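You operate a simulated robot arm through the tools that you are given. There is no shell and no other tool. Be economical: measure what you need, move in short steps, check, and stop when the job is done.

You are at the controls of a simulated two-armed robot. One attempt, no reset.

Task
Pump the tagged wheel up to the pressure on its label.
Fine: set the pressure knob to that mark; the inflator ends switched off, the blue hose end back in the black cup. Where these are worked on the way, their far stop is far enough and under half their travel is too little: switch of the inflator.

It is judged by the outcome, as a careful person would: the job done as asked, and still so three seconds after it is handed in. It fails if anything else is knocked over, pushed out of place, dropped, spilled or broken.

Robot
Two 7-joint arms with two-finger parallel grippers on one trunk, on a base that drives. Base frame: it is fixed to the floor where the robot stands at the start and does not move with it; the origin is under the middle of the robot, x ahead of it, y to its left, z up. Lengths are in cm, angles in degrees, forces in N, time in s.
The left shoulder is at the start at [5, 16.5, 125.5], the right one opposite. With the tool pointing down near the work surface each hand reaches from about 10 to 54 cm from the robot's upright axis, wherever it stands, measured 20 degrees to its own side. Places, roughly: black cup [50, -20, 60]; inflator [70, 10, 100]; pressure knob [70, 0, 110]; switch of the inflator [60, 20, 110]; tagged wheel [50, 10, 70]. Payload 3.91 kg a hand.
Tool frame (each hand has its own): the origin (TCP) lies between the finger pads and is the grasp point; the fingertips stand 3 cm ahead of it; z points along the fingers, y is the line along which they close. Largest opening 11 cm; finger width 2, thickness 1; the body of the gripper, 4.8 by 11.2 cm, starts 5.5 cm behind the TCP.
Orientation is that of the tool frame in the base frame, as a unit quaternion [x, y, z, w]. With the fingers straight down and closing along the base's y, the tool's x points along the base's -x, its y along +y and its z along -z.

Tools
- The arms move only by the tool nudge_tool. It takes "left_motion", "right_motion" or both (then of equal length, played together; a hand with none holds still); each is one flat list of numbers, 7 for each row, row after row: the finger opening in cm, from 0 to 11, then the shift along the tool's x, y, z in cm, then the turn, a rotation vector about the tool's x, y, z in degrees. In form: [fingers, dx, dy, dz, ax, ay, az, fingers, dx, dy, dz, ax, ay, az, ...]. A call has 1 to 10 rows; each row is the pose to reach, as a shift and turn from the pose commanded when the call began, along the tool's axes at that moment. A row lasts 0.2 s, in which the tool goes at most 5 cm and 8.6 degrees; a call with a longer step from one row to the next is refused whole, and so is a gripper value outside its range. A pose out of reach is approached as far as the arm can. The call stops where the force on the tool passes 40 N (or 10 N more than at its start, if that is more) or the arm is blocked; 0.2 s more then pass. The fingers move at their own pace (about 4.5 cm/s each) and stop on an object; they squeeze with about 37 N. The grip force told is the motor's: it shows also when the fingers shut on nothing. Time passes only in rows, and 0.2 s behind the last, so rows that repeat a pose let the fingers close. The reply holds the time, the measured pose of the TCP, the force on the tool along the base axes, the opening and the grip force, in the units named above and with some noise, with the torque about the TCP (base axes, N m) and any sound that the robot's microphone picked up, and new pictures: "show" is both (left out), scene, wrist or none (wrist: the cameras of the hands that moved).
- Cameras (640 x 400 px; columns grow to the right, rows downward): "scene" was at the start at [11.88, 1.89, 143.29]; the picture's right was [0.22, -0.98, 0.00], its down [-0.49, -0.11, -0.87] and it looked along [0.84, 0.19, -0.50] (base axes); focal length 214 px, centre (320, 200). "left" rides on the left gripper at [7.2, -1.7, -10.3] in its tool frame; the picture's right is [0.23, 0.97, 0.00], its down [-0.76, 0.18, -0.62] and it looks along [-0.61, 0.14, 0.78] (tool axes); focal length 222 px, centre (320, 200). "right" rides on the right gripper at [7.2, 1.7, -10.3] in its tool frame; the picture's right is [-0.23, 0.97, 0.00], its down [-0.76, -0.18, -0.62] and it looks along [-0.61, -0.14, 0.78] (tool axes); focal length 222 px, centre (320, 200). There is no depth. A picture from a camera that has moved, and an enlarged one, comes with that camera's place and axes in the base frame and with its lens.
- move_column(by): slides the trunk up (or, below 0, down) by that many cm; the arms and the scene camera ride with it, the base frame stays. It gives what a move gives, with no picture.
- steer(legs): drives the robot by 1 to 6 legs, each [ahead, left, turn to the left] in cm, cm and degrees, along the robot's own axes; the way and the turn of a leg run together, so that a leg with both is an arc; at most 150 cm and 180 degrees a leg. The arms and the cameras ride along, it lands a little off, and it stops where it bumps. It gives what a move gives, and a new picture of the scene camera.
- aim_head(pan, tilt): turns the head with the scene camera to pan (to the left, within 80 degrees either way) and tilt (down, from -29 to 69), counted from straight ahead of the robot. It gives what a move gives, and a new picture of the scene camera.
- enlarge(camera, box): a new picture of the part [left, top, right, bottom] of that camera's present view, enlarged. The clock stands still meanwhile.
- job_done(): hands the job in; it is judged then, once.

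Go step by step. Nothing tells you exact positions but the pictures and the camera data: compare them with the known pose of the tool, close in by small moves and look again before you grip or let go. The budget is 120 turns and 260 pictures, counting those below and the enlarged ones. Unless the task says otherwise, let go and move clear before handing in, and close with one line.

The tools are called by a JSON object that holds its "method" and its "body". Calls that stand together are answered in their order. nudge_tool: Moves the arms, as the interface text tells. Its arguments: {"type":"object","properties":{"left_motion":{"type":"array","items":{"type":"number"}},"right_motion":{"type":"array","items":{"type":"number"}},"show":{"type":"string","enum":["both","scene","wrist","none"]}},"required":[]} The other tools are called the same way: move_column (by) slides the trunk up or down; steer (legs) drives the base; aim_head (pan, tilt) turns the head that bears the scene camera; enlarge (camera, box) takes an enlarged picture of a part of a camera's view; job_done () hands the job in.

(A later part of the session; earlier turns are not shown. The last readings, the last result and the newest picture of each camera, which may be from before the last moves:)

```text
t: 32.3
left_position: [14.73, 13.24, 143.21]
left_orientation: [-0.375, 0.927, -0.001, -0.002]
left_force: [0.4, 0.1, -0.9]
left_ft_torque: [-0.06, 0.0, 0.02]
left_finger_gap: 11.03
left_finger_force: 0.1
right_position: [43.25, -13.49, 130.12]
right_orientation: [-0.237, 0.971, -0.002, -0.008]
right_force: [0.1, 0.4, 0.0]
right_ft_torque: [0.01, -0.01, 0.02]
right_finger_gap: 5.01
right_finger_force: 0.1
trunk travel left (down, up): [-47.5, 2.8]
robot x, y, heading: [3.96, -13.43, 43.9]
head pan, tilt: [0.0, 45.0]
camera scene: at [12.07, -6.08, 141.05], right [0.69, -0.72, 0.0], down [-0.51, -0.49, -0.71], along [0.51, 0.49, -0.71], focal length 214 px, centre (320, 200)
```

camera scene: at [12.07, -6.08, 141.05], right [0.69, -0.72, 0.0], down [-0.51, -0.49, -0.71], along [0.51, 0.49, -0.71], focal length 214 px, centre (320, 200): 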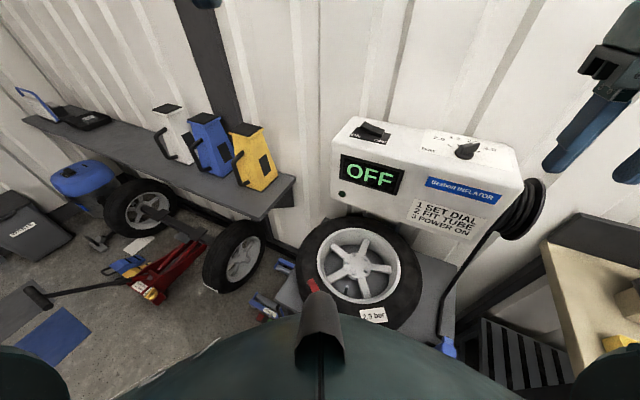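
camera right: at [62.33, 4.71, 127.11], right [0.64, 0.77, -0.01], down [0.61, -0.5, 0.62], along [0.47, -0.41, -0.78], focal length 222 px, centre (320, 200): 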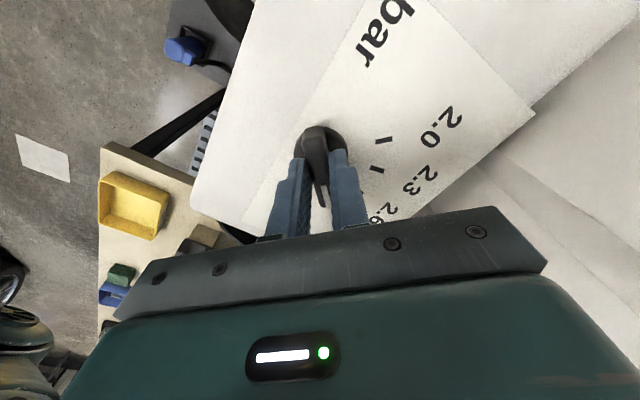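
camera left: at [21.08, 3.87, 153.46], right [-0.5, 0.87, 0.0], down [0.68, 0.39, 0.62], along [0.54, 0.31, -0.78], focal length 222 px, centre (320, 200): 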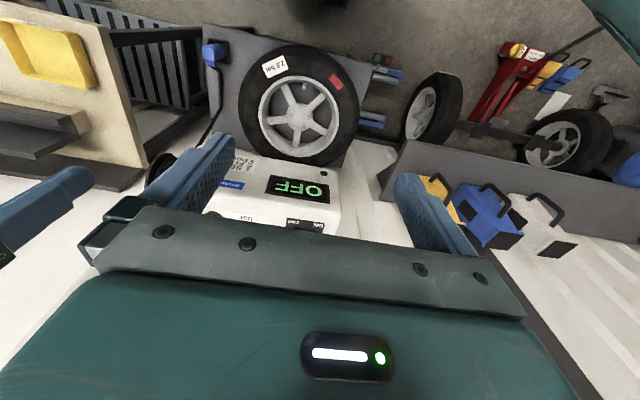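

The base corner caught the plate; backing 6 cm, turning, then moving up again.

{"method": "steer", "body": {"legs": [[-5.4, 2.6, 0], [0, 0, -26], [5, 0, 0]]}}

{"method": "move_column", "body": {"by": -14}}

{"method": "nudge_tool", "body": {"right_motion": [8, 0, 0, 0, 0, 0, 0], "show": "both"}}

```text
t: 35.1
left_position: [24.6, 5.5, 143.0]
left_orientation: [-0.157, 0.988, -0.001, -0.003]
left_force: [-1.0, 0.3, -0.5]
left_ft_torque: [-0.03, 0.03, -0.01]
left_finger_gap: 10.99
left_finger_force: 0.1
right_position: [38.47, -31.02, 130.18]
right_orientation: [-0.012, 1.0, 0.0, -0.009]
right_force: [0.1, 0.1, 0.6]
right_ft_torque: [-0.06, 0.05, 0.01]
right_finger_gap: 5.02
right_finger_force: 0.0
trunk travel left (down, up): [-47.5, 2.8]
robot x, y, heading: [2.9, -14.55, 17.8]
head pan, tilt: [0.0, 45.0]
camera scene: at [13.81, -10.75, 141.03], right [0.31, -0.95, 0.0], down [-0.67, -0.22, -0.71], along [0.67, 0.22, -0.71], focal length 214 px, centre (320, 200)
```

scene: 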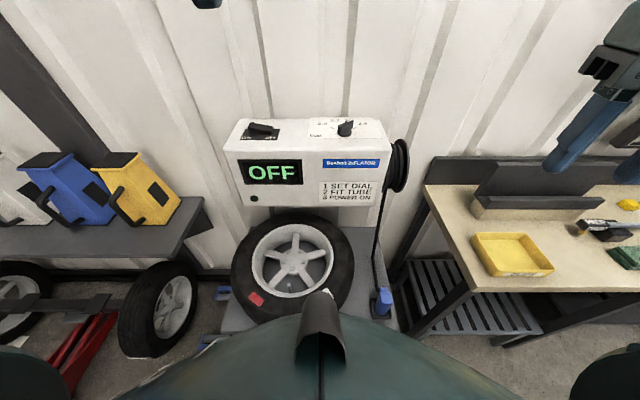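

```text
t: 36.8
left_position: [24.4, 5.39, 129.21]
left_orientation: [-0.157, 0.988, -0.002, -0.002]
left_force: [0.3, -0.2, 0.7]
left_ft_torque: [0.0, -0.02, -0.03]
left_finger_gap: 10.97
left_finger_force: 0.0
right_position: [38.29, -31.24, 116.1]
right_orientation: [-0.014, 1.0, 0.0, -0.007]
right_force: [-0.3, -0.4, 0.5]
right_ft_torque: [0.0, 0.01, -0.05]
right_finger_gap: 4.99
right_finger_force: 0.1
trunk travel left (down, up): [-33.5, 16.8]
robot x, y, heading: [2.88, -14.09, 18.0]
head pan, tilt: [0.0, 45.0]
```

```text
t: 37.1
left_position: [24.43, 5.45, 129.15]
left_orientation: [-0.158, 0.987, -0.002, -0.002]
left_force: [1.1, -0.4, -0.6]
left_ft_torque: [-0.02, 0.01, -0.04]
left_finger_gap: 11.0
left_finger_force: 0.1
right_position: [38.37, -31.1, 116.17]
right_orientation: [-0.012, 1.0, -0.001, -0.007]
right_force: [-0.8, -0.2, 0.4]
right_ft_torque: [0.05, 0.02, 0.0]
right_finger_gap: 8.01
right_finger_force: 0.1
trunk travel left (down, up): [-33.5, 16.8]
robot x, y, heading: [3.24, -14.06, 17.9]
head pan, tilt: [0.0, 45.0]
camera scene: at [13.69, -10.78, 127.05], right [0.31, -0.95, 0.0], down [-0.67, -0.22, -0.71], along [0.67, 0.22, -0.71], focal length 214 px, centre (320, 200)
camera right: at [31.35, -29.58, 126.55], right [0.2, 0.98, 0.0], down [0.77, -0.16, 0.61], along [0.6, -0.13, -0.79], focal length 222 px, centre (320, 200)
```

scene: 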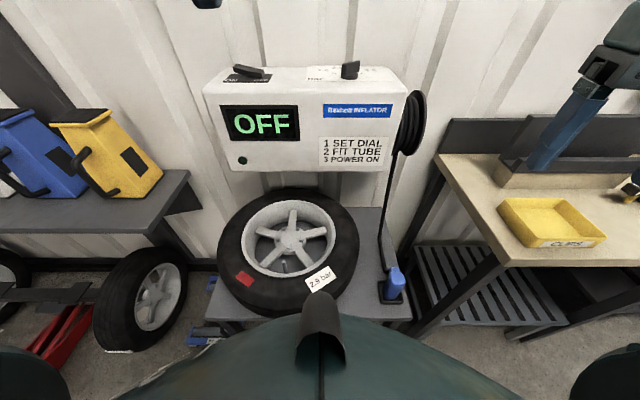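
right: 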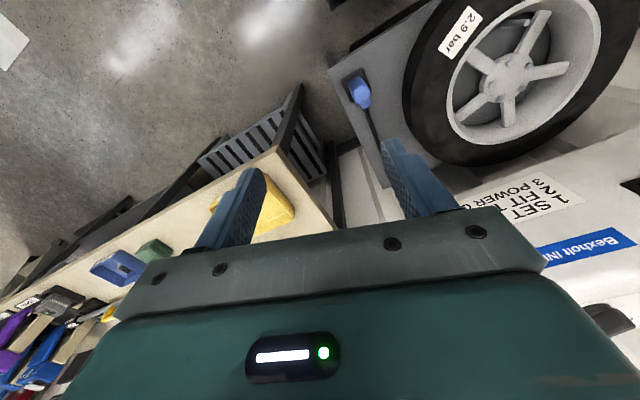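

{"method": "enlarge", "body": {"camera": "scene", "box": [340, 220, 440, 320]}}

{"method": "enlarge", "body": {"camera": "right", "box": [310, 40, 430, 140]}}

{"method": "enlarge", "body": {"camera": "scene", "box": [220, 190, 360, 310]}}

```text
4.00 times, centred on (390, 270) of scene
camera zoom: at [13.69, -10.78, 127.05], right [0.31, -0.95, 0.0], down [-0.67, -0.22, -0.71], along [0.67, 0.22, -0.71], focal length 858 px, centre (40, -80)
```

zoom: 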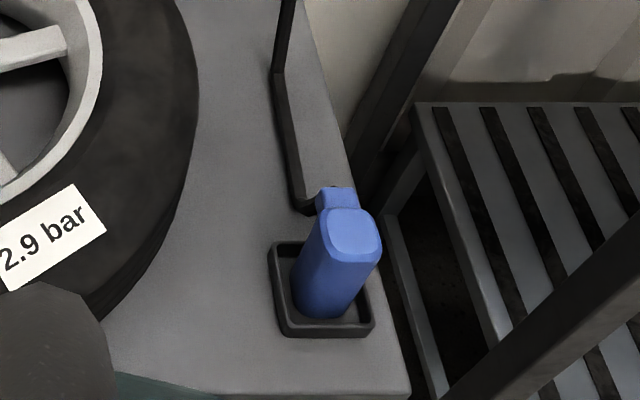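

```text
4.00 times, centred on (370, 90) of right
camera zoom: at [31.35, -29.58, 126.55], right [0.2, 0.98, 0.0], down [0.77, -0.16, 0.61], along [0.6, -0.13, -0.79], focal length 888 px, centre (120, 640)
```

zoom: 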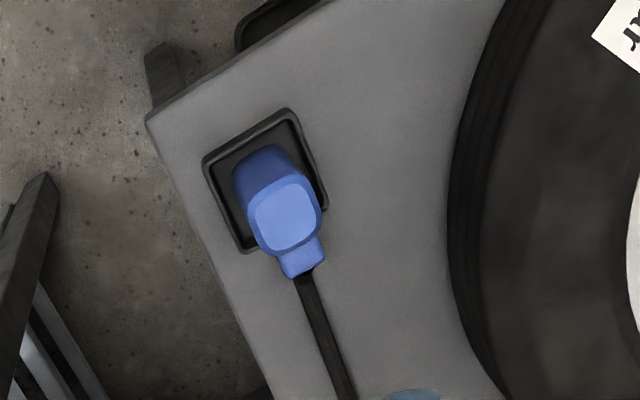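

```text
3.33 times, centred on (290, 250) of scene
camera zoom: at [13.69, -10.78, 127.05], right [0.31, -0.95, 0.0], down [-0.67, -0.22, -0.71], along [0.67, 0.22, -0.71], focal length 715 px, centre (420, 33)
```

zoom: 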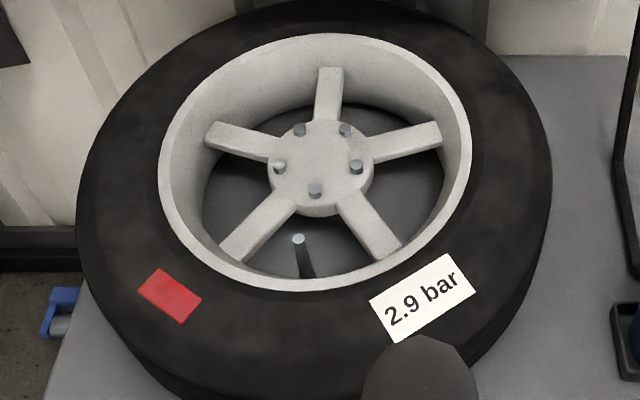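

Chuck stands upright at about (45.0, -22.9), top z≈70.5; the cup is at z≈62, and the stem is vertical with its tip at (37.8, 7.3, 75.5). Moving the right hand above the chuck.

{"method": "nudge_tool", "body": {"right_motion": [8, -1, 1, 4, 0, 0, -2, 8, -2, 2, 8, 0, 0, -4, 8, -3, 3, 12, 0, 0, -6, 8, -4, 4, 16, 0, 0, -8, 8, -5, 5, 20, 0, 0, -10, 8, -6, 6, 24, 0, 0, -12, 8, -6.5, 7, 28, 0, 0, -14, 8, -6.9, 8, 32, 0, 0, -16, 8, -6.9, 8, 32, 0, 0, -16]}}

```text
t: 39.1
left_position: [24.37, 5.39, 129.2]
left_orientation: [-0.158, 0.987, -0.001, -0.003]
left_force: [-0.3, -0.2, 0.0]
left_ft_torque: [-0.02, 0.04, 0.01]
left_finger_gap: 11.0
left_finger_force: 0.1
right_position: [44.83, -23.0, 84.11]
right_orientation: [-0.152, 0.988, 0.002, -0.008]
right_force: [-0.1, -0.3, 0.3]
right_ft_torque: [0.0, 0.01, -0.03]
right_finger_gap: 8.03
right_finger_force: 0.1
trunk travel left (down, up): [-33.5, 16.8]
robot x, y, heading: [3.23, -13.84, 17.8]
head pan, tilt: [0.0, 45.0]
camera scene: at [13.68, -10.78, 127.05], right [0.31, -0.95, 0.0], down [-0.67, -0.22, -0.71], along [0.67, 0.22, -0.71], focal length 214 px, centre (320, 200)
camera right: at [37.52, -23.55, 94.38], right [-0.08, 1.0, 0.0], down [0.79, 0.06, 0.61], along [0.61, 0.05, -0.79], focal length 222 px, centre (320, 200)
```

scene: 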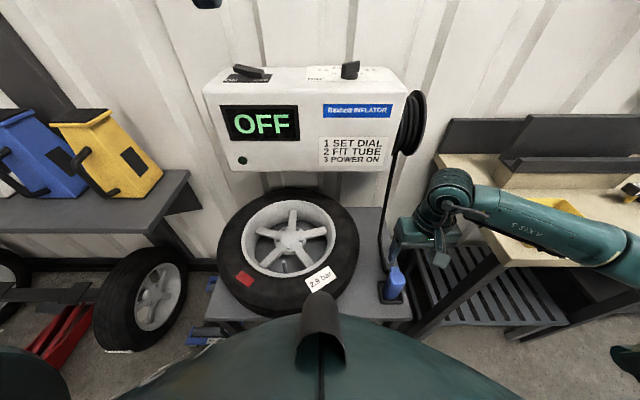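
right: 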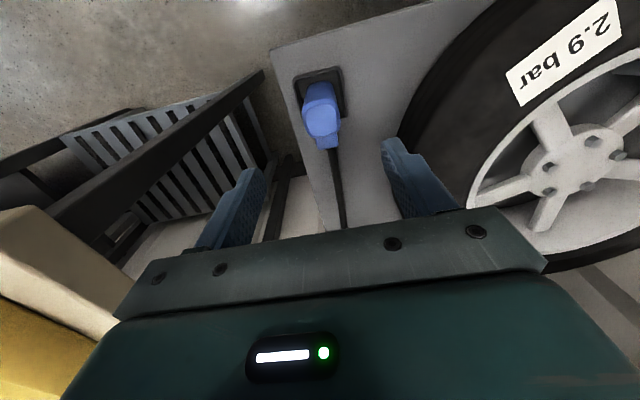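

The chuck is centred under the hand. Before lowering, check the forearm's clearance over the bench.

{"method": "aim_head", "body": {"pan": -45, "tilt": 40}}

```text
t: 40.3
left_position: [24.45, 5.35, 129.08]
left_orientation: [-0.157, 0.988, -0.002, -0.003]
left_force: [0.5, 1.3, 0.6]
left_ft_torque: [-0.01, -0.05, -0.02]
left_finger_gap: 10.99
left_finger_force: 0.1
right_position: [44.7, -22.95, 84.05]
right_orientation: [-0.151, 0.989, 0.001, -0.008]
right_force: [-0.6, 0.7, -0.2]
right_ft_torque: [0.03, 0.01, 0.01]
right_finger_gap: 8.01
right_finger_force: 0.0
trunk travel left (down, up): [-33.5, 16.8]
robot x, y, heading: [2.95, -13.9, 18.0]
head pan, tilt: [-45.0, 40.0]
camera scene: at [13.52, -17.14, 127.77], right [-0.46, -0.89, 0.0], down [-0.57, 0.29, -0.77], along [0.68, -0.35, -0.64], focal length 214 px, centre (320, 200)
```

scene: 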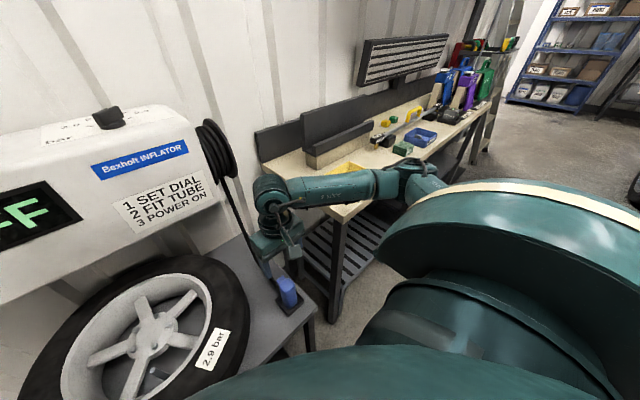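

The forearm stays in front of the bench, so lowering is safe. Going down onto the chuck in steps.

{"method": "nudge_tool", "body": {"right_motion": [8, -0.2, 0, 3, 0, 0, 0, 8, -0.4, 0, 6, 0, 0, 0, 8, -0.4, 0, 9, 0, 0, 0, 8, -0.4, 0, 12, 0, 0, 0, 8, -0.4, 0, 12, 0, 0, 0]}}

```text
t: 41.5
left_position: [24.52, 5.46, 129.12]
left_orientation: [-0.157, 0.988, 0.0, -0.002]
left_force: [0.0, -0.3, 0.3]
left_ft_torque: [0.0, -0.03, -0.03]
left_finger_gap: 11.0
left_finger_force: 0.2
right_position: [44.86, -22.75, 72.14]
right_orientation: [-0.151, 0.988, 0.002, -0.008]
right_force: [0.9, -0.8, 0.5]
right_ft_torque: [0.0, 0.01, -0.02]
right_finger_gap: 8.01
right_finger_force: 0.1
trunk travel left (down, up): [-33.5, 16.8]
robot x, y, heading: [3.24, -14.21, 18.0]
head pan, tilt: [-45.0, 40.0]
camera scene: at [13.51, -17.15, 127.77], right [-0.46, -0.89, 0.0], down [-0.57, 0.29, -0.77], along [0.68, -0.35, -0.64], focal length 214 px, centre (320, 200)
camera right: at [37.68, -23.32, 82.51], right [-0.07, 1.0, 0.0], down [0.79, 0.06, 0.61], along [0.61, 0.05, -0.79], focal length 222 px, centre (320, 200)
```

scene: 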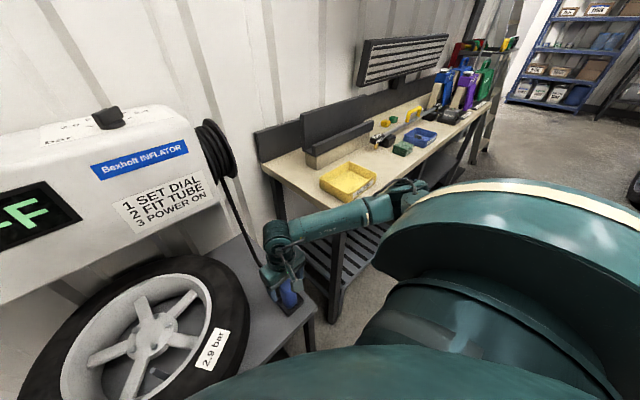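
right: 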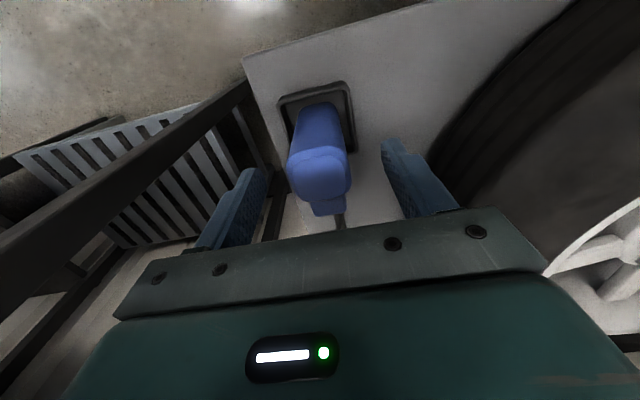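

Centred. Last 4.8 cm, then close.

{"method": "nudge_tool", "body": {"right_motion": [8, -0.1, 0, 2.4, 0, 0, 0, 8, -0.2, 0, 4.8, 0, 0, 0, 5, -0.2, 0, 4.8, 0, 0, 0, 2, -0.2, 0, 4.8, 0, 0, 0, 0, -0.2, 0, 4.8, 0, 0, 0, 0, -0.2, 0, 4.8, 0, 0, 0, 0, -0.2, 0, 4.8, 0, 0, 0]}}

```text
t: 43.1
left_position: [24.4, 5.45, 129.19]
left_orientation: [-0.157, 0.988, -0.002, -0.003]
left_force: [-0.2, -0.4, 0.8]
left_ft_torque: [-0.02, 0.01, 0.0]
left_finger_gap: 11.02
left_finger_force: 0.0
right_position: [45.05, -22.87, 67.31]
right_orientation: [-0.151, 0.989, 0.002, -0.007]
right_force: [-0.9, 0.5, 0.5]
right_ft_torque: [0.01, 0.0, 0.0]
right_finger_gap: 4.14
right_finger_force: 37.2
trunk travel left (down, up): [-33.5, 16.8]
robot x, y, heading: [2.95, -13.73, 17.8]
head pan, tilt: [-45.0, 40.0]
camera scene: at [13.52, -17.15, 127.77], right [-0.46, -0.89, 0.0], down [-0.57, 0.29, -0.77], along [0.68, -0.35, -0.64], focal length 214 px, centre (320, 200)
camera right: at [37.8, -23.28, 77.54], right [-0.07, 1.0, 0.0], down [0.79, 0.06, 0.61], along [0.61, 0.05, -0.79], focal length 222 px, centre (320, 200)
```

scene: 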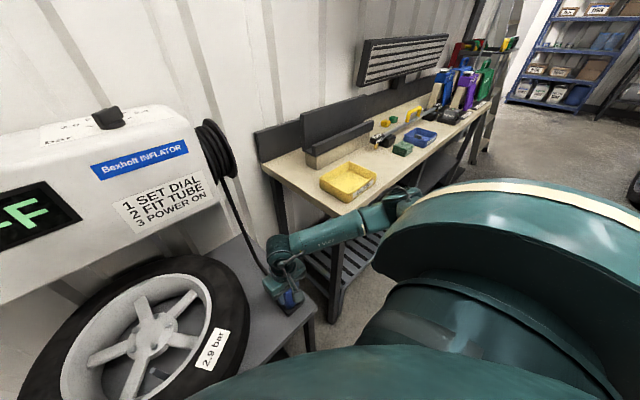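
right: 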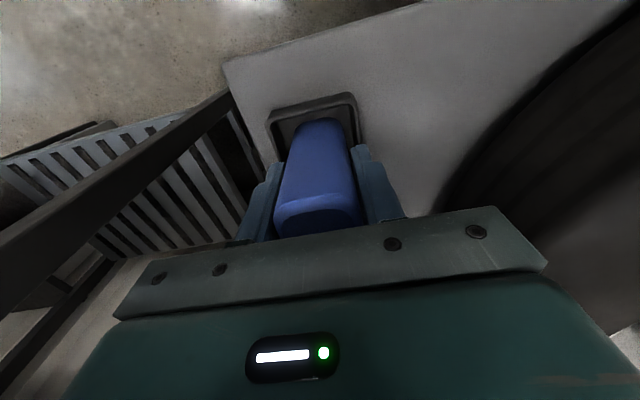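

Chuck gripped (4.14 cm). Lifting it straight out of the cup.

{"method": "nudge_tool", "body": {"right_motion": [0, 0, 0, -3, 0, 0, 0, 0, 0, 0, -6, 0, 0, 0, 0, 0, 0, -10, 0, 0, 0, 0, 0, 0, -14, 0, 0, 0, 0, 0, 0, -18, 0, 0, 0, 0, 0, 0, -22, 0, 0, 0, 0, 0, 0, -26, 0, 0, 0, 0, 0, 0, -26, 0, 0, 0], "show": "wrist"}}

{"method": "aim_head", "body": {"pan": 0, "tilt": 45}}

```text
t: 44.9
left_position: [24.46, 5.42, 129.27]
left_orientation: [-0.157, 0.988, -0.002, -0.002]
left_force: [-0.5, 0.2, -0.4]
left_ft_torque: [0.02, -0.03, 0.03]
left_finger_gap: 11.02
left_finger_force: 0.0
right_position: [45.43, -22.72, 93.25]
right_orientation: [-0.151, 0.989, 0.001, -0.008]
right_force: [-0.6, -0.9, -1.4]
right_ft_torque: [0.02, 0.0, 0.01]
right_finger_gap: 4.1
right_finger_force: 36.7
trunk travel left (down, up): [-33.5, 16.8]
robot x, y, heading: [2.56, -14.25, 18.0]
head pan, tilt: [-45.0, 40.0]
camera right: at [38.18, -23.37, 103.62], right [-0.07, 1.0, 0.0], down [0.79, 0.06, 0.61], along [0.61, 0.05, -0.79], focal length 222 px, centre (320, 200)
```

right: 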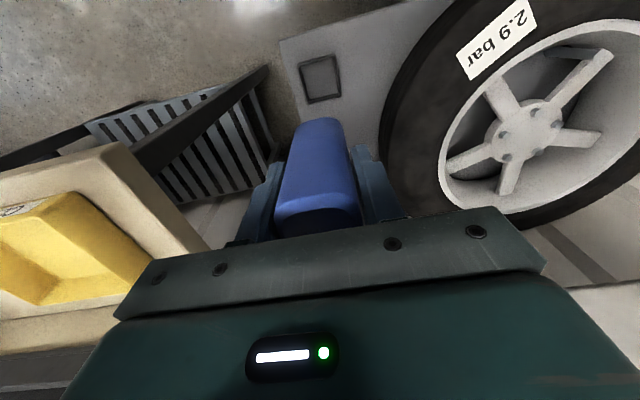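

```text
t: 46.0
left_position: [24.45, 5.38, 129.16]
left_orientation: [-0.158, 0.987, -0.002, -0.002]
left_force: [0.3, -0.3, 1.0]
left_ft_torque: [0.01, -0.04, 0.0]
left_finger_gap: 11.01
left_finger_force: 0.0
right_position: [45.31, -22.91, 93.21]
right_orientation: [-0.152, 0.988, 0.001, -0.007]
right_force: [-0.1, -0.4, -0.9]
right_ft_torque: [0.01, -0.01, 0.02]
right_finger_gap: 4.13
right_finger_force: 37.3
trunk travel left (down, up): [-33.5, 16.8]
robot x, y, heading: [2.58, -14.19, 18.2]
head pan, tilt: [0.0, 45.0]
camera scene: at [13.7, -10.79, 127.04], right [0.31, -0.95, 0.0], down [-0.67, -0.22, -0.71], along [0.67, 0.22, -0.71], focal length 214 px, centre (320, 200)
```

scene: 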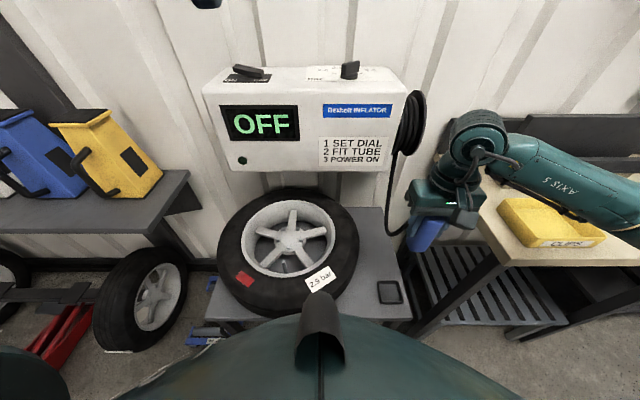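

Cup is empty and chuck is in hand. Carrying it over the valve at height, while moving the left hand out of the way.

{"method": "nudge_tool", "body": {"right_motion": [0, -0.25, 4.4, 0, 0, 0, 0, 0, -0.5, 8.8, 0, 0, 0, 0, 0, -0.75, 13.2, 0, 0, 0, 0, 0, -1, 17.6, 0, 0, 0, 0, 0, -1.25, 22, 0, 0, 0, 0, 0, -1.5, 26.5, 0, 0, 0, 0, 0, -1.78, 31, 0, 0, 0, 0, 0, -1.78, 31, 2.5, 0, 0, 0, 0, -1.78, 31, 5.2, 0, 0, 0], "left_motion": [11, 0, 2, -2, 0, 0, 0, 11, 0, 4, -4, 0, 0, 0, 11, 0, 6, -6, 0, 0, 0, 11, 0, 8, -8, 0, 0, 0, 11, 0, 10, -10, 0, 0, 0, 11, 0, 10, -10, 0, 0, 0, 11, 0, 10, -10, 0, 0, 0, 11, 0, 10, -10, 0, 0, 0, 11, 0, 10, -10, 0, 0, 0]}}

```text
t: 48.0
left_position: [24.67, 12.8, 133.09]
left_orientation: [-0.158, 0.988, -0.001, -0.002]
left_force: [-0.5, 1.1, -0.3]
left_ft_torque: [-0.02, -0.03, 0.01]
left_finger_gap: 10.99
left_finger_force: 0.0
left hand out of reach, approached as far as the arm can: row 3, 4, 5, 6, 7, 8, 9
right_position: [37.63, 7.36, 88.27]
right_orientation: [-0.151, 0.989, 0.002, -0.008]
right_force: [0.5, -0.6, -1.5]
right_ft_torque: [0.01, 0.0, 0.0]
right_finger_gap: 4.12
right_finger_force: 37.1
trunk travel left (down, up): [-33.5, 16.8]
robot x, y, heading: [2.89, -13.98, 17.8]
head pan, tilt: [0.0, 45.0]
camera scene: at [13.7, -10.75, 127.04], right [0.31, -0.95, 0.0], down [-0.67, -0.22, -0.71], along [0.67, 0.22, -0.71], focal length 214 px, centre (320, 200)
camera right: at [30.54, 6.92, 98.59], right [-0.07, 1.0, 0.0], down [0.79, 0.06, 0.61], along [0.61, 0.05, -0.79], focal length 222 px, centre (320, 200)
camera left: at [18.28, 9.05, 143.44], right [-0.52, 0.86, 0.0], down [0.67, 0.41, 0.62], along [0.53, 0.32, -0.79], focal length 222 px, centre (320, 200)
```

scene: 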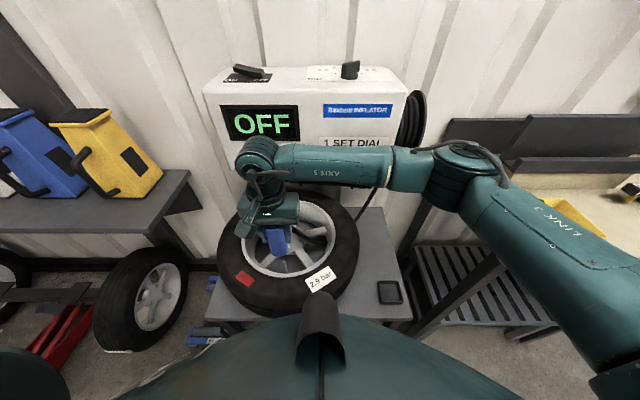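
right: 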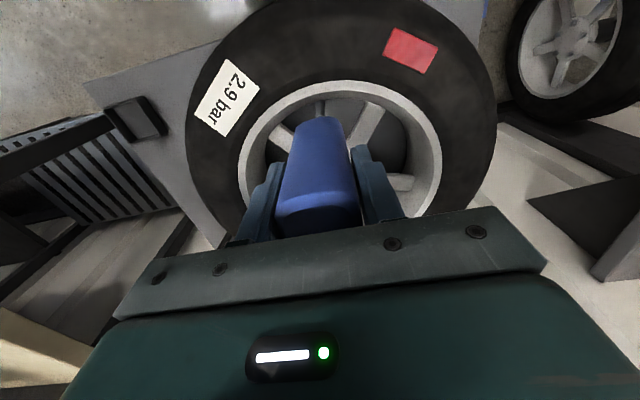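
left: 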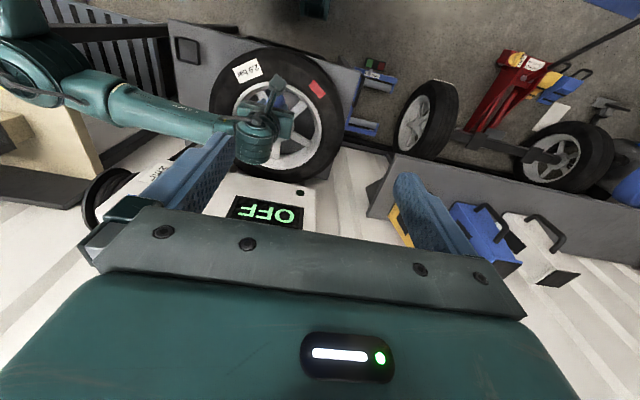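

Hand is above the valve. Enlarging to check alignment.

{"method": "enlarge", "body": {"camera": "right", "box": [240, 70, 440, 200]}}

{"method": "enlarge", "body": {"camera": "scene", "box": [210, 180, 370, 300]}}

```text
3.08 times, centred on (340, 135) of right
camera zoom: at [30.54, 6.92, 98.59], right [-0.07, 1.0, 0.0], down [0.79, 0.06, 0.61], along [0.61, 0.05, -0.79], focal length 684 px, centre (258, 400)
```

zoom: 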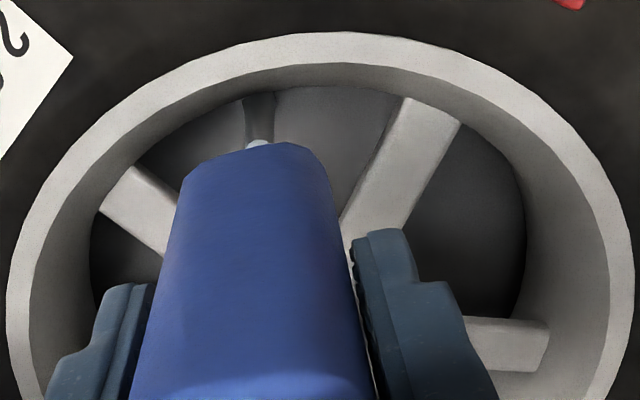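

```text
3.33 times, centred on (290, 240) of scene
camera zoom: at [13.7, -10.75, 127.04], right [0.31, -0.95, 0.0], down [-0.67, -0.22, -0.71], along [0.67, 0.22, -0.71], focal length 715 px, centre (420, 67)
```

zoom: 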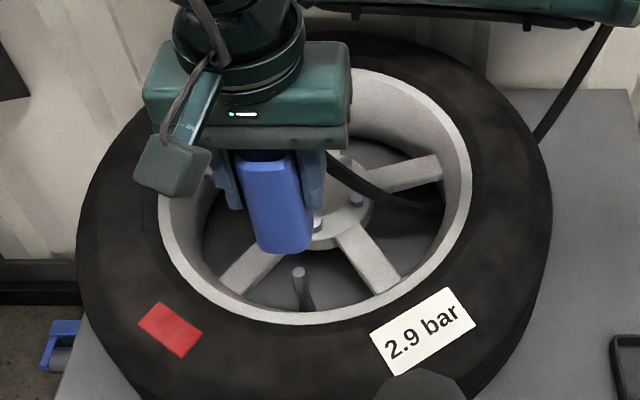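

Stem tip and chuck axis line up at about (37.6, 7.4). Descending gently.

{"method": "nudge_tool", "body": {"right_motion": [0, 0, 0, 1.5, 0, 0, 0, 0, 0, 0, 3, 0, 0, 0, 0, 0, 0, 4.5, 0, 0, 0, 0, 0, 0, 4.5, 0, 0, 0], "show": "none"}}

{"method": "enlarge", "body": {"camera": "scene", "box": [240, 210, 340, 290]}}

{"method": "enlarge", "body": {"camera": "right", "box": [260, 60, 400, 160]}}

```text
t: 49.0
left_position: [24.73, 12.86, 133.17]
left_orientation: [-0.158, 0.988, -0.001, -0.003]
left_force: [-0.2, 0.3, -0.3]
left_ft_torque: [-0.01, -0.01, 0.03]
left_finger_gap: 10.98
left_finger_force: 0.0
right_position: [37.58, 7.35, 83.69]
right_orientation: [-0.151, 0.989, 0.002, -0.007]
right_force: [-0.6, 0.2, -1.8]
right_ft_torque: [-0.01, 0.02, -0.02]
right_finger_gap: 4.13
right_finger_force: 37.4
trunk travel left (down, up): [-33.5, 16.8]
robot x, y, heading: [3.05, -14.17, 18.0]
head pan, tilt: [0.0, 45.0]
```

```text
5.00 times, centred on (290, 250) of scene
camera zoom: at [13.7, -10.77, 127.04], right [0.31, -0.95, 0.0], down [-0.67, -0.22, -0.71], along [0.67, 0.22, -0.71], focal length 1072 px, centre (470, -50)
```

zoom: 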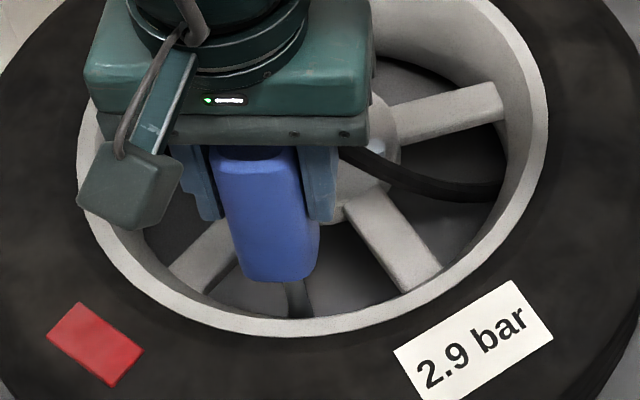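

```text
4.00 times, centred on (330, 110) of right
camera zoom: at [30.37, 6.84, 94.01], right [-0.07, 1.0, 0.0], down [0.79, 0.06, 0.61], along [0.61, 0.05, -0.79], focal length 888 px, centre (280, 560)
```

zoom: 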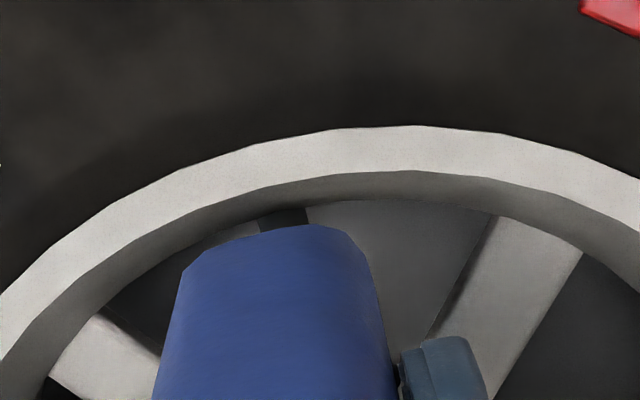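

Bottom of the chuck is about 1–2 cm above the tip. Small forward correction, then pressing down slowly.

{"method": "nudge_tool", "body": {"right_motion": [0, -0.3, 0.1, 0, 0, 0, 0, 0, -0.3, 0.1, 0.6, 0, 0, 0, 0, -0.3, 0.1, 1.2, 0, 0, 0, 0, -0.3, 0.1, 1.8, 0, 0, 0, 0, -0.3, 0.1, 2.4, 0, 0, 0, 0, -0.3, 0.1, 3, 0, 0, 0, 0, -0.3, 0.1, 3, 0, 0, 0], "show": "none"}}

{"method": "enlarge", "body": {"camera": "scene", "box": [240, 210, 340, 290]}}

```text
t: 50.6
left_position: [24.62, 12.64, 133.19]
left_orientation: [-0.157, 0.988, -0.001, -0.003]
left_force: [-0.9, 0.8, 0.2]
left_ft_torque: [0.04, 0.02, -0.01]
left_finger_gap: 11.01
left_finger_force: 0.1
right_position: [37.81, 7.54, 80.61]
right_orientation: [-0.151, 0.988, 0.002, -0.007]
right_force: [-1.0, 0.2, -1.5]
right_ft_torque: [-0.04, 0.0, -0.02]
right_finger_gap: 4.11
right_finger_force: 37.2
trunk travel left (down, up): [-33.5, 16.8]
robot x, y, heading: [3.02, -13.99, 18.1]
head pan, tilt: [0.0, 45.0]
```

```text
5.00 times, centred on (290, 250) of scene
camera zoom: at [13.7, -10.77, 127.04], right [0.31, -0.95, 0.0], down [-0.67, -0.22, -0.71], along [0.67, 0.22, -0.71], focal length 1072 px, centre (470, -50)
```

zoom: 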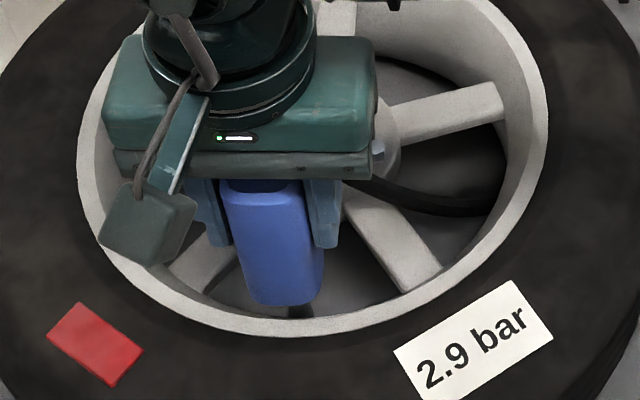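

No contact yet; continuing down in small steps.

{"method": "nudge_tool", "body": {"right_motion": [0, 0, 0, 0.4, 0, 0, 0, 0, 0, 0, 0.8, 0, 0, 0, 0, 0, 0, 1.2, 0, 0, 0, 0, 0, 0, 1.6, 0, 0, 0, 0, 0, 0, 2.0, 0, 0, 0, 0, 0, 0, 2.0, 0, 0, 0], "show": "none"}}

{"method": "enlarge", "body": {"camera": "scene", "box": [240, 210, 340, 290]}}

{"method": "enlarge", "body": {"camera": "right", "box": [260, 40, 400, 160]}}

```text
t: 52.0
left_position: [24.74, 12.79, 133.2]
left_orientation: [-0.157, 0.988, -0.001, -0.003]
left_force: [-0.2, -0.2, 0.2]
left_ft_torque: [0.01, -0.01, -0.01]
left_finger_gap: 10.98
left_finger_force: 0.1
right_position: [37.9, 7.59, 78.64]
right_orientation: [-0.151, 0.988, 0.001, -0.008]
right_force: [-0.1, -0.4, -1.4]
right_ft_torque: [-0.01, 0.0, 0.0]
right_finger_gap: 4.13
right_finger_force: 36.8
trunk travel left (down, up): [-33.5, 16.8]
robot x, y, heading: [3.32, -14.28, 17.9]
head pan, tilt: [0.0, 45.0]
```

```text
5.00 times, centred on (290, 250) of scene
camera zoom: at [13.7, -10.77, 127.04], right [0.31, -0.95, 0.0], down [-0.67, -0.22, -0.71], along [0.67, 0.22, -0.71], focal length 1072 px, centre (470, -50)
```

zoom: 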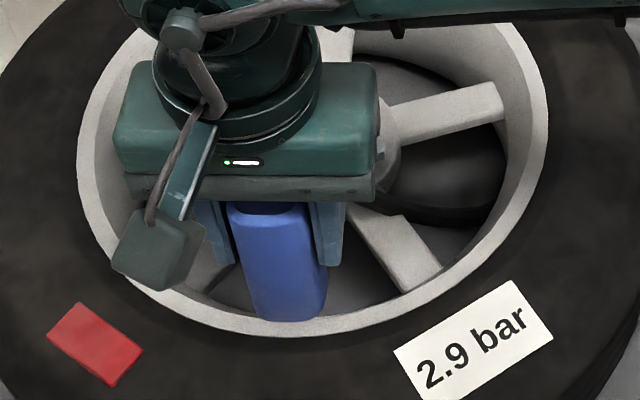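

```text
3.33 times, centred on (330, 100) of right
camera zoom: at [30.69, 7.05, 89.07], right [-0.07, 1.0, 0.0], down [0.79, 0.06, 0.61], along [0.61, 0.05, -0.79], focal length 740 px, centre (287, 533)
```

zoom: 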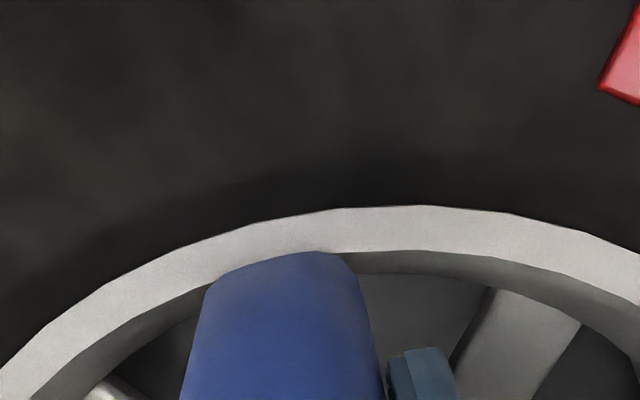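

Still no resistance; continuing in small steps until it seats.

{"method": "nudge_tool", "body": {"right_motion": [0, 0, 0, 0.4, 0, 0, 0, 0, 0, 0, 0.8, 0, 0, 0, 0, 0, 0, 1.2, 0, 0, 0, 0, 0, 0, 1.6, 0, 0, 0, 0, 0, 0, 1.6, 0, 0, 0], "show": "none"}}

{"method": "enlarge", "body": {"camera": "scene", "box": [240, 210, 340, 290]}}

```text
t: 53.1
left_position: [24.62, 12.84, 133.07]
left_orientation: [-0.157, 0.988, -0.001, -0.001]
left_force: [0.5, 0.3, 0.0]
left_ft_torque: [0.01, 0.03, -0.01]
left_finger_gap: 11.02
left_finger_force: 0.1
right_position: [37.87, 7.72, 77.61]
right_orientation: [-0.152, 0.988, 0.003, -0.004]
right_force: [-2.9, -6.0, 17.2]
right_ft_torque: [-0.24, 0.02, -0.05]
right_finger_gap: 4.14
right_finger_force: 36.8
trunk travel left (down, up): [-33.5, 16.8]
robot x, y, heading: [2.81, -13.8, 18.0]
head pan, tilt: [0.0, 45.0]
stopped in row 5 (right hand): the force on the tool passed its limit at 43 N (the readings are from after the stop); the commanded pose is now the measured one
```

```text
5.00 times, centred on (290, 250) of scene
camera zoom: at [13.61, -10.86, 127.03], right [0.31, -0.95, 0.0], down [-0.67, -0.22, -0.71], along [0.67, 0.22, -0.71], focal length 1072 px, centre (470, -50)
```

zoom: 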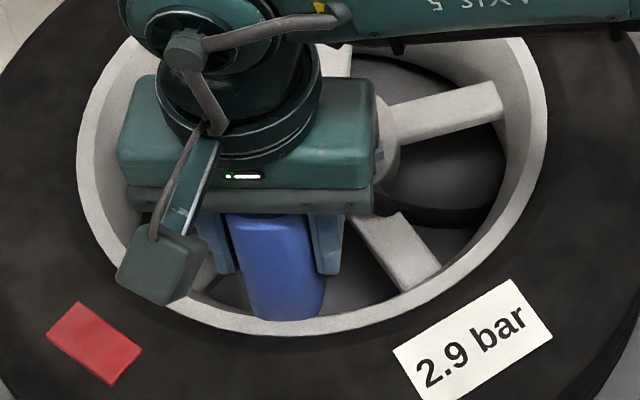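

It met firm resistance at TCP 77.6, which would fit the stem bottoming in the chuck. Let me look at wrist and overall views.

{"method": "nudge_tool", "body": {"right_motion": [0, 0, 0, 0, 0, 0, 0, 0, 0, 0, 0, 0, 0, 0]}}

{"method": "enlarge", "body": {"camera": "left", "box": [200, 40, 360, 200]}}

```text
t: 53.7
left_position: [24.56, 12.61, 133.26]
left_orientation: [-0.157, 0.988, -0.002, -0.001]
left_force: [0.2, 0.8, -0.1]
left_ft_torque: [0.03, 0.05, 0.01]
left_finger_gap: 11.04
left_finger_force: 0.0
right_position: [37.81, 7.7, 77.63]
right_orientation: [-0.151, 0.989, 0.004, -0.004]
right_force: [-2.0, -4.3, 24.7]
right_ft_torque: [-0.25, 0.02, -0.03]
right_finger_gap: 4.13
right_finger_force: 37.1
trunk travel left (down, up): [-33.5, 16.8]
robot x, y, heading: [2.9, -14.35, 18.0]
head pan, tilt: [0.0, 45.0]
camera scene: at [13.54, -10.9, 127.08], right [0.31, -0.95, 0.0], down [-0.67, -0.22, -0.71], along [0.67, 0.22, -0.71], focal length 214 px, centre (320, 200)
camera right: at [30.63, 7.1, 87.89], right [-0.07, 1.0, 0.01], down [0.79, 0.05, 0.62], along [0.61, 0.05, -0.79], focal length 222 px, centre (320, 200)
```

scene: 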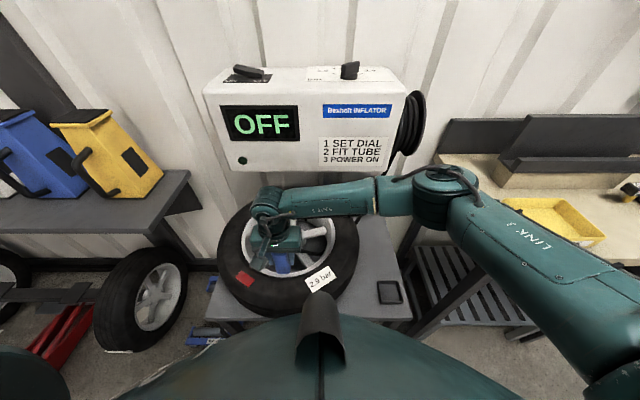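
right: 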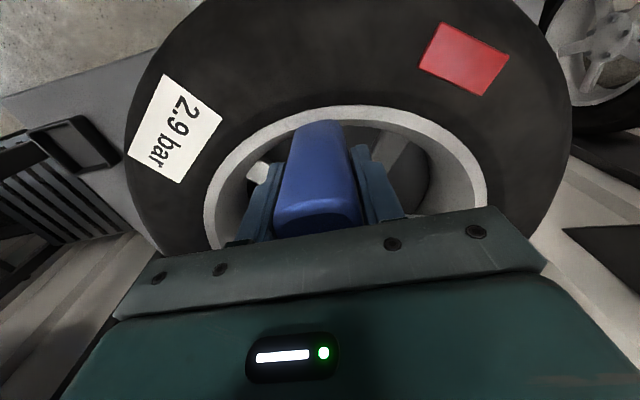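

```text
2.50 times, centred on (280, 120) of left
camera zoom: at [18.09, 8.87, 143.51], right [-0.52, 0.86, 0.0], down [0.67, 0.41, 0.62], along [0.53, 0.32, -0.78], focal length 555 px, centre (420, 400)
```

zoom: 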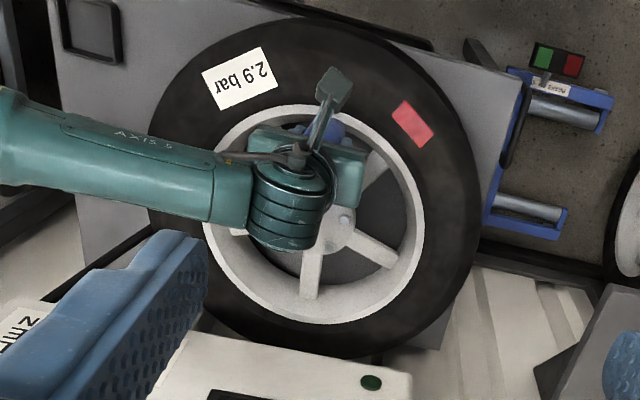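

The chuck looks seated; I'll keep holding it with the right hand. Switch's ON end is at about (60.5, 24, 114.6); I'll bring the left hand forward with fingers closed and pitched 45° forward.

{"method": "nudge_tool", "body": {"left_motion": [6, -3, 0, 0, 0, -6, 0, 3, -6, 0, 0, 0, -12, 0, 0, -9, 0, 0, 0, -18, 0, 0, -12, 0, 0, 0, -24, 0, 0, -15, 0, 0, 0, -30, 0, 0, -18, 0, 0, 0, -36, 0, 0, -21, 0, 0, 0, -42, 0, 0, -22, 0, 0, 0, -45, 0, 0, -22, 0, 0, 0, -45, 0]}}

```text
t: 55.7
left_position: [45.61, 19.61, 133.22]
left_orientation: [-0.145, 0.913, 0.059, 0.376]
left_force: [0.4, 0.5, -0.2]
left_ft_torque: [-0.01, -0.01, 0.0]
left_finger_gap: 0.0
left_finger_force: 37.0
right_position: [37.91, 7.67, 77.48]
right_orientation: [-0.151, 0.989, 0.005, -0.004]
right_force: [1.4, -0.7, 30.3]
right_ft_torque: [-0.14, -0.13, -0.02]
right_finger_gap: 4.1
right_finger_force: 37.1
trunk travel left (down, up): [-33.5, 16.8]
robot x, y, heading: [2.88, -14.32, 17.9]
head pan, tilt: [0.0, 45.0]
camera scene: at [13.53, -10.89, 127.07], right [0.31, -0.95, 0.0], down [-0.67, -0.22, -0.71], along [0.67, 0.22, -0.71], focal length 214 px, centre (320, 200)
camera left: at [34.13, 14.23, 135.32], right [-0.46, 0.88, -0.16], down [0.04, 0.2, 0.98], along [0.89, 0.44, -0.13], focal length 222 px, centre (320, 200)
```

scene: 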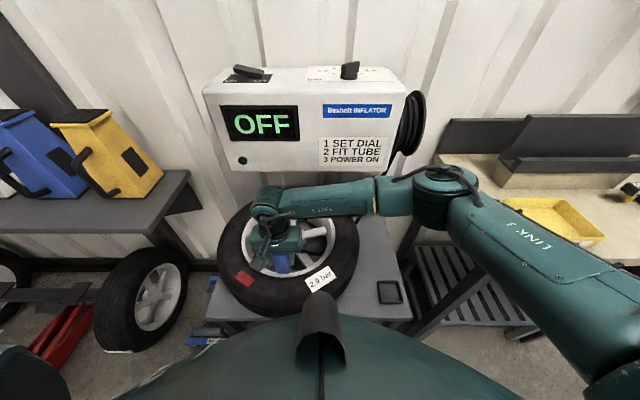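
left: 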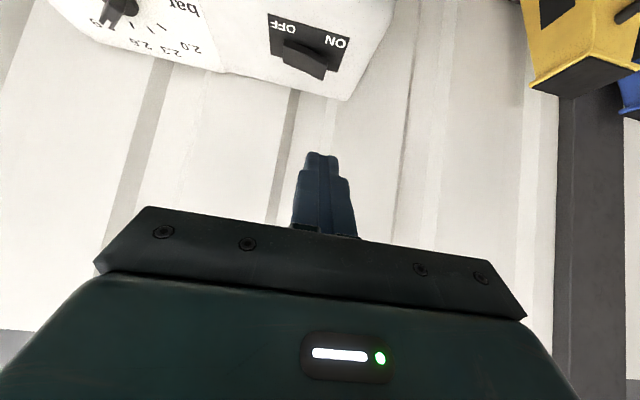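

Left hand is pitched. Approaching to ~4 cm above the ON end.

{"method": "nudge_tool", "body": {"left_motion": [0, -0.1, -0.2, 4, 0, 0, 0, 0, -0.2, -0.4, 8, 0, 0, 0, 0, -0.3, -0.6, 12, 0, 0, 0, 0, -0.4, -0.8, 15, 0, 0, 0, 0, -0.57, -1.08, 18.2, 0, 0, 0, 0, -0.57, -1.08, 18.2, 0, 0, 0]}}

{"method": "enlarge", "body": {"camera": "scene", "box": [190, 30, 350, 150]}}

{"method": "enlarge", "body": {"camera": "left", "box": [220, 40, 460, 240]}}

```text
t: 57.1
left_position: [58.52, 22.34, 120.76]
left_orientation: [-0.145, 0.912, 0.06, 0.378]
left_force: [0.7, 0.6, 0.1]
left_ft_torque: [-0.01, -0.01, -0.01]
left_finger_gap: 0.0
left_finger_force: 37.5
right_position: [37.83, 7.68, 77.63]
right_orientation: [-0.151, 0.989, 0.005, -0.003]
right_force: [0.5, -0.5, 30.2]
right_ft_torque: [-0.16, -0.12, 0.0]
right_finger_gap: 4.09
right_finger_force: 36.9
trunk travel left (down, up): [-33.5, 16.8]
robot x, y, heading: [2.89, -14.23, 17.9]
head pan, tilt: [0.0, 45.0]
camera scene: at [13.53, -10.89, 127.07], right [0.31, -0.95, 0.0], down [-0.67, -0.22, -0.71], along [0.67, 0.22, -0.71], focal length 214 px, centre (320, 200)
camera left: at [47.08, 17.03, 122.77], right [-0.45, 0.88, -0.16], down [0.04, 0.2, 0.98], along [0.89, 0.44, -0.13], focal length 222 px, centre (320, 200)
```

scene: 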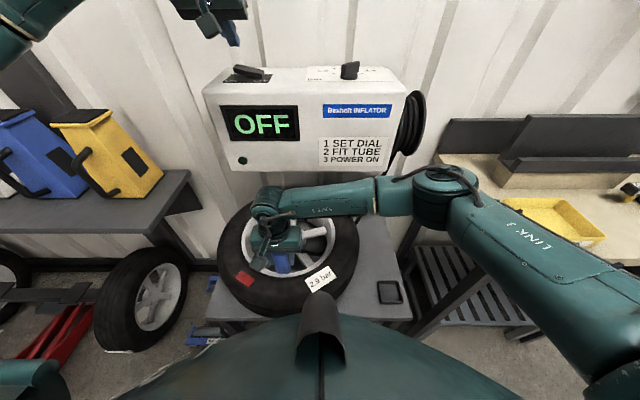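
left: 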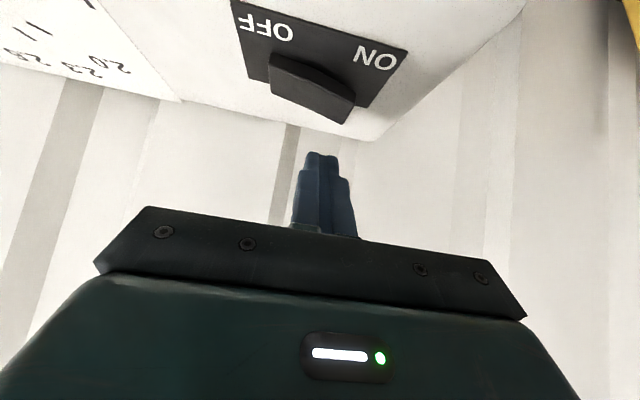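

```text
3.33 times, centred on (270, 90) of scene
camera zoom: at [13.53, -10.89, 127.07], right [0.31, -0.95, 0.0], down [-0.67, -0.22, -0.71], along [0.67, 0.22, -0.71], focal length 715 px, centre (487, 567)
```

zoom: 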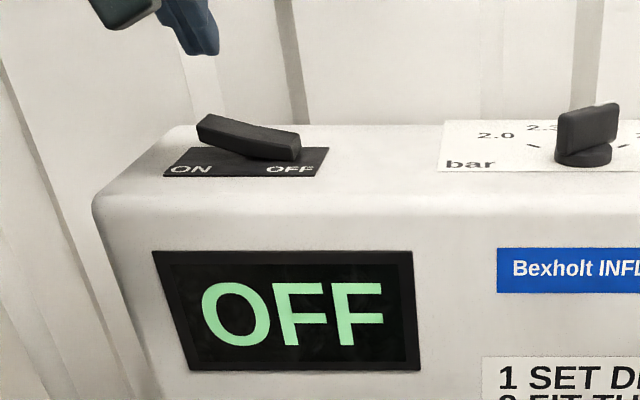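

```text
2.00 times, centred on (340, 140) of left
camera zoom: at [47.08, 17.03, 122.77], right [-0.45, 0.88, -0.16], down [0.04, 0.2, 0.98], along [0.89, 0.44, -0.13], focal length 444 px, centre (280, 320)
```

zoom: 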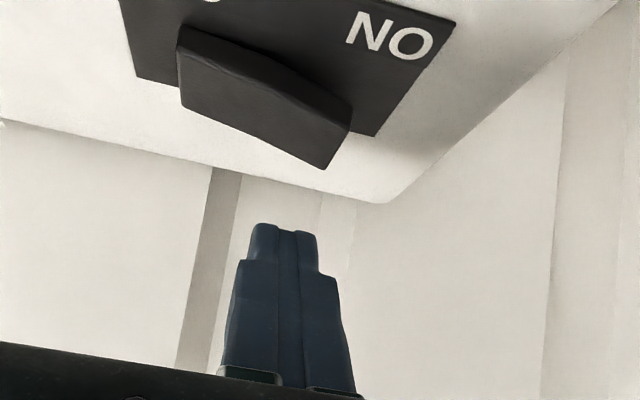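

Fingertip is above the ON end, needs ~0.6 cm to the left. Pressing straight down.

{"method": "nudge_tool", "body": {"left_motion": [0, 0, 0.6, 0, 0, 0, 0, 0, 1.06, 0.6, 1.06, 0, 0, 0, 0, 2.12, 0.6, 2.12, 0, 0, 0, 0, 2.83, 0.6, 2.83, 0, 0, 0, 0, 3.25, 0.6, 3.25, 0, 0, 0, 0, 3.68, 0.6, 3.68, 0, 0, 0, 0, 4.1, 0.6, 4.1, 0, 0, 0]}}

{"method": "enlarge", "body": {"camera": "scene", "box": [190, 30, 350, 150]}}

```text
t: 58.9
left_position: [58.32, 23.11, 116.14]
left_orientation: [-0.146, 0.907, 0.058, 0.391]
left_force: [-4.0, 0.5, 7.6]
left_ft_torque: [0.0, -0.01, -0.02]
left_finger_gap: 0.0
left_finger_force: 36.6
right_position: [37.7, 7.64, 77.55]
right_orientation: [-0.151, 0.989, 0.005, -0.003]
right_force: [-2.7, -5.1, 16.6]
right_ft_torque: [-0.24, 0.04, 0.0]
right_finger_gap: 4.12
right_finger_force: 37.1
trunk travel left (down, up): [-33.5, 16.8]
robot x, y, heading: [3.17, -13.77, 17.8]
head pan, tilt: [0.0, 45.0]
stopped in row 7 (left hand): the force on the tool passed its limit at 41 N (the readings are from after the stop); the commanded pose is now the measured one
camera scene: at [13.47, -10.92, 127.02], right [0.31, -0.95, 0.0], down [-0.67, -0.22, -0.71], along [0.67, 0.22, -0.71], focal length 214 px, centre (320, 200)
camera left: at [46.78, 17.76, 117.93], right [-0.45, 0.88, -0.17], down [0.01, 0.2, 0.98], along [0.89, 0.44, -0.1], focal length 222 px, centre (320, 200)
```

scene: 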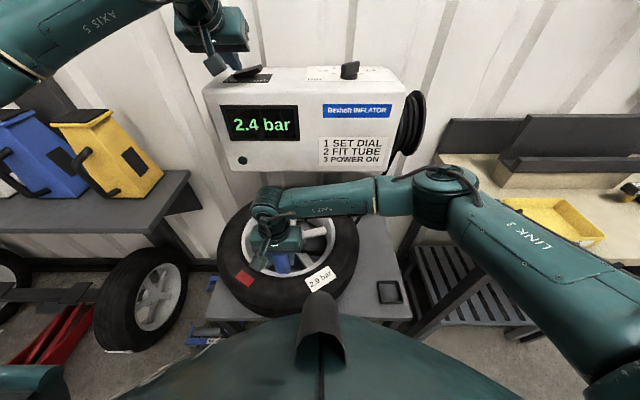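
left: 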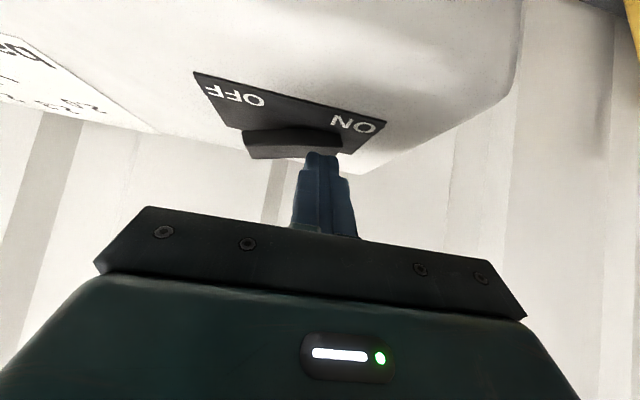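

```text
3.33 times, centred on (270, 90) of scene
camera zoom: at [13.47, -10.92, 127.02], right [0.31, -0.95, 0.0], down [-0.67, -0.22, -0.71], along [0.67, 0.22, -0.71], focal length 715 px, centre (487, 567)
```

zoom: 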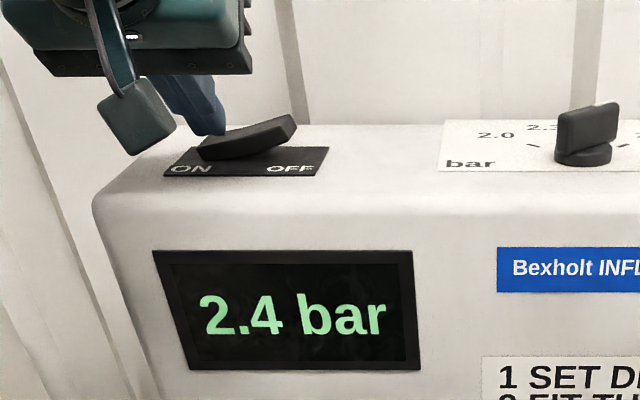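

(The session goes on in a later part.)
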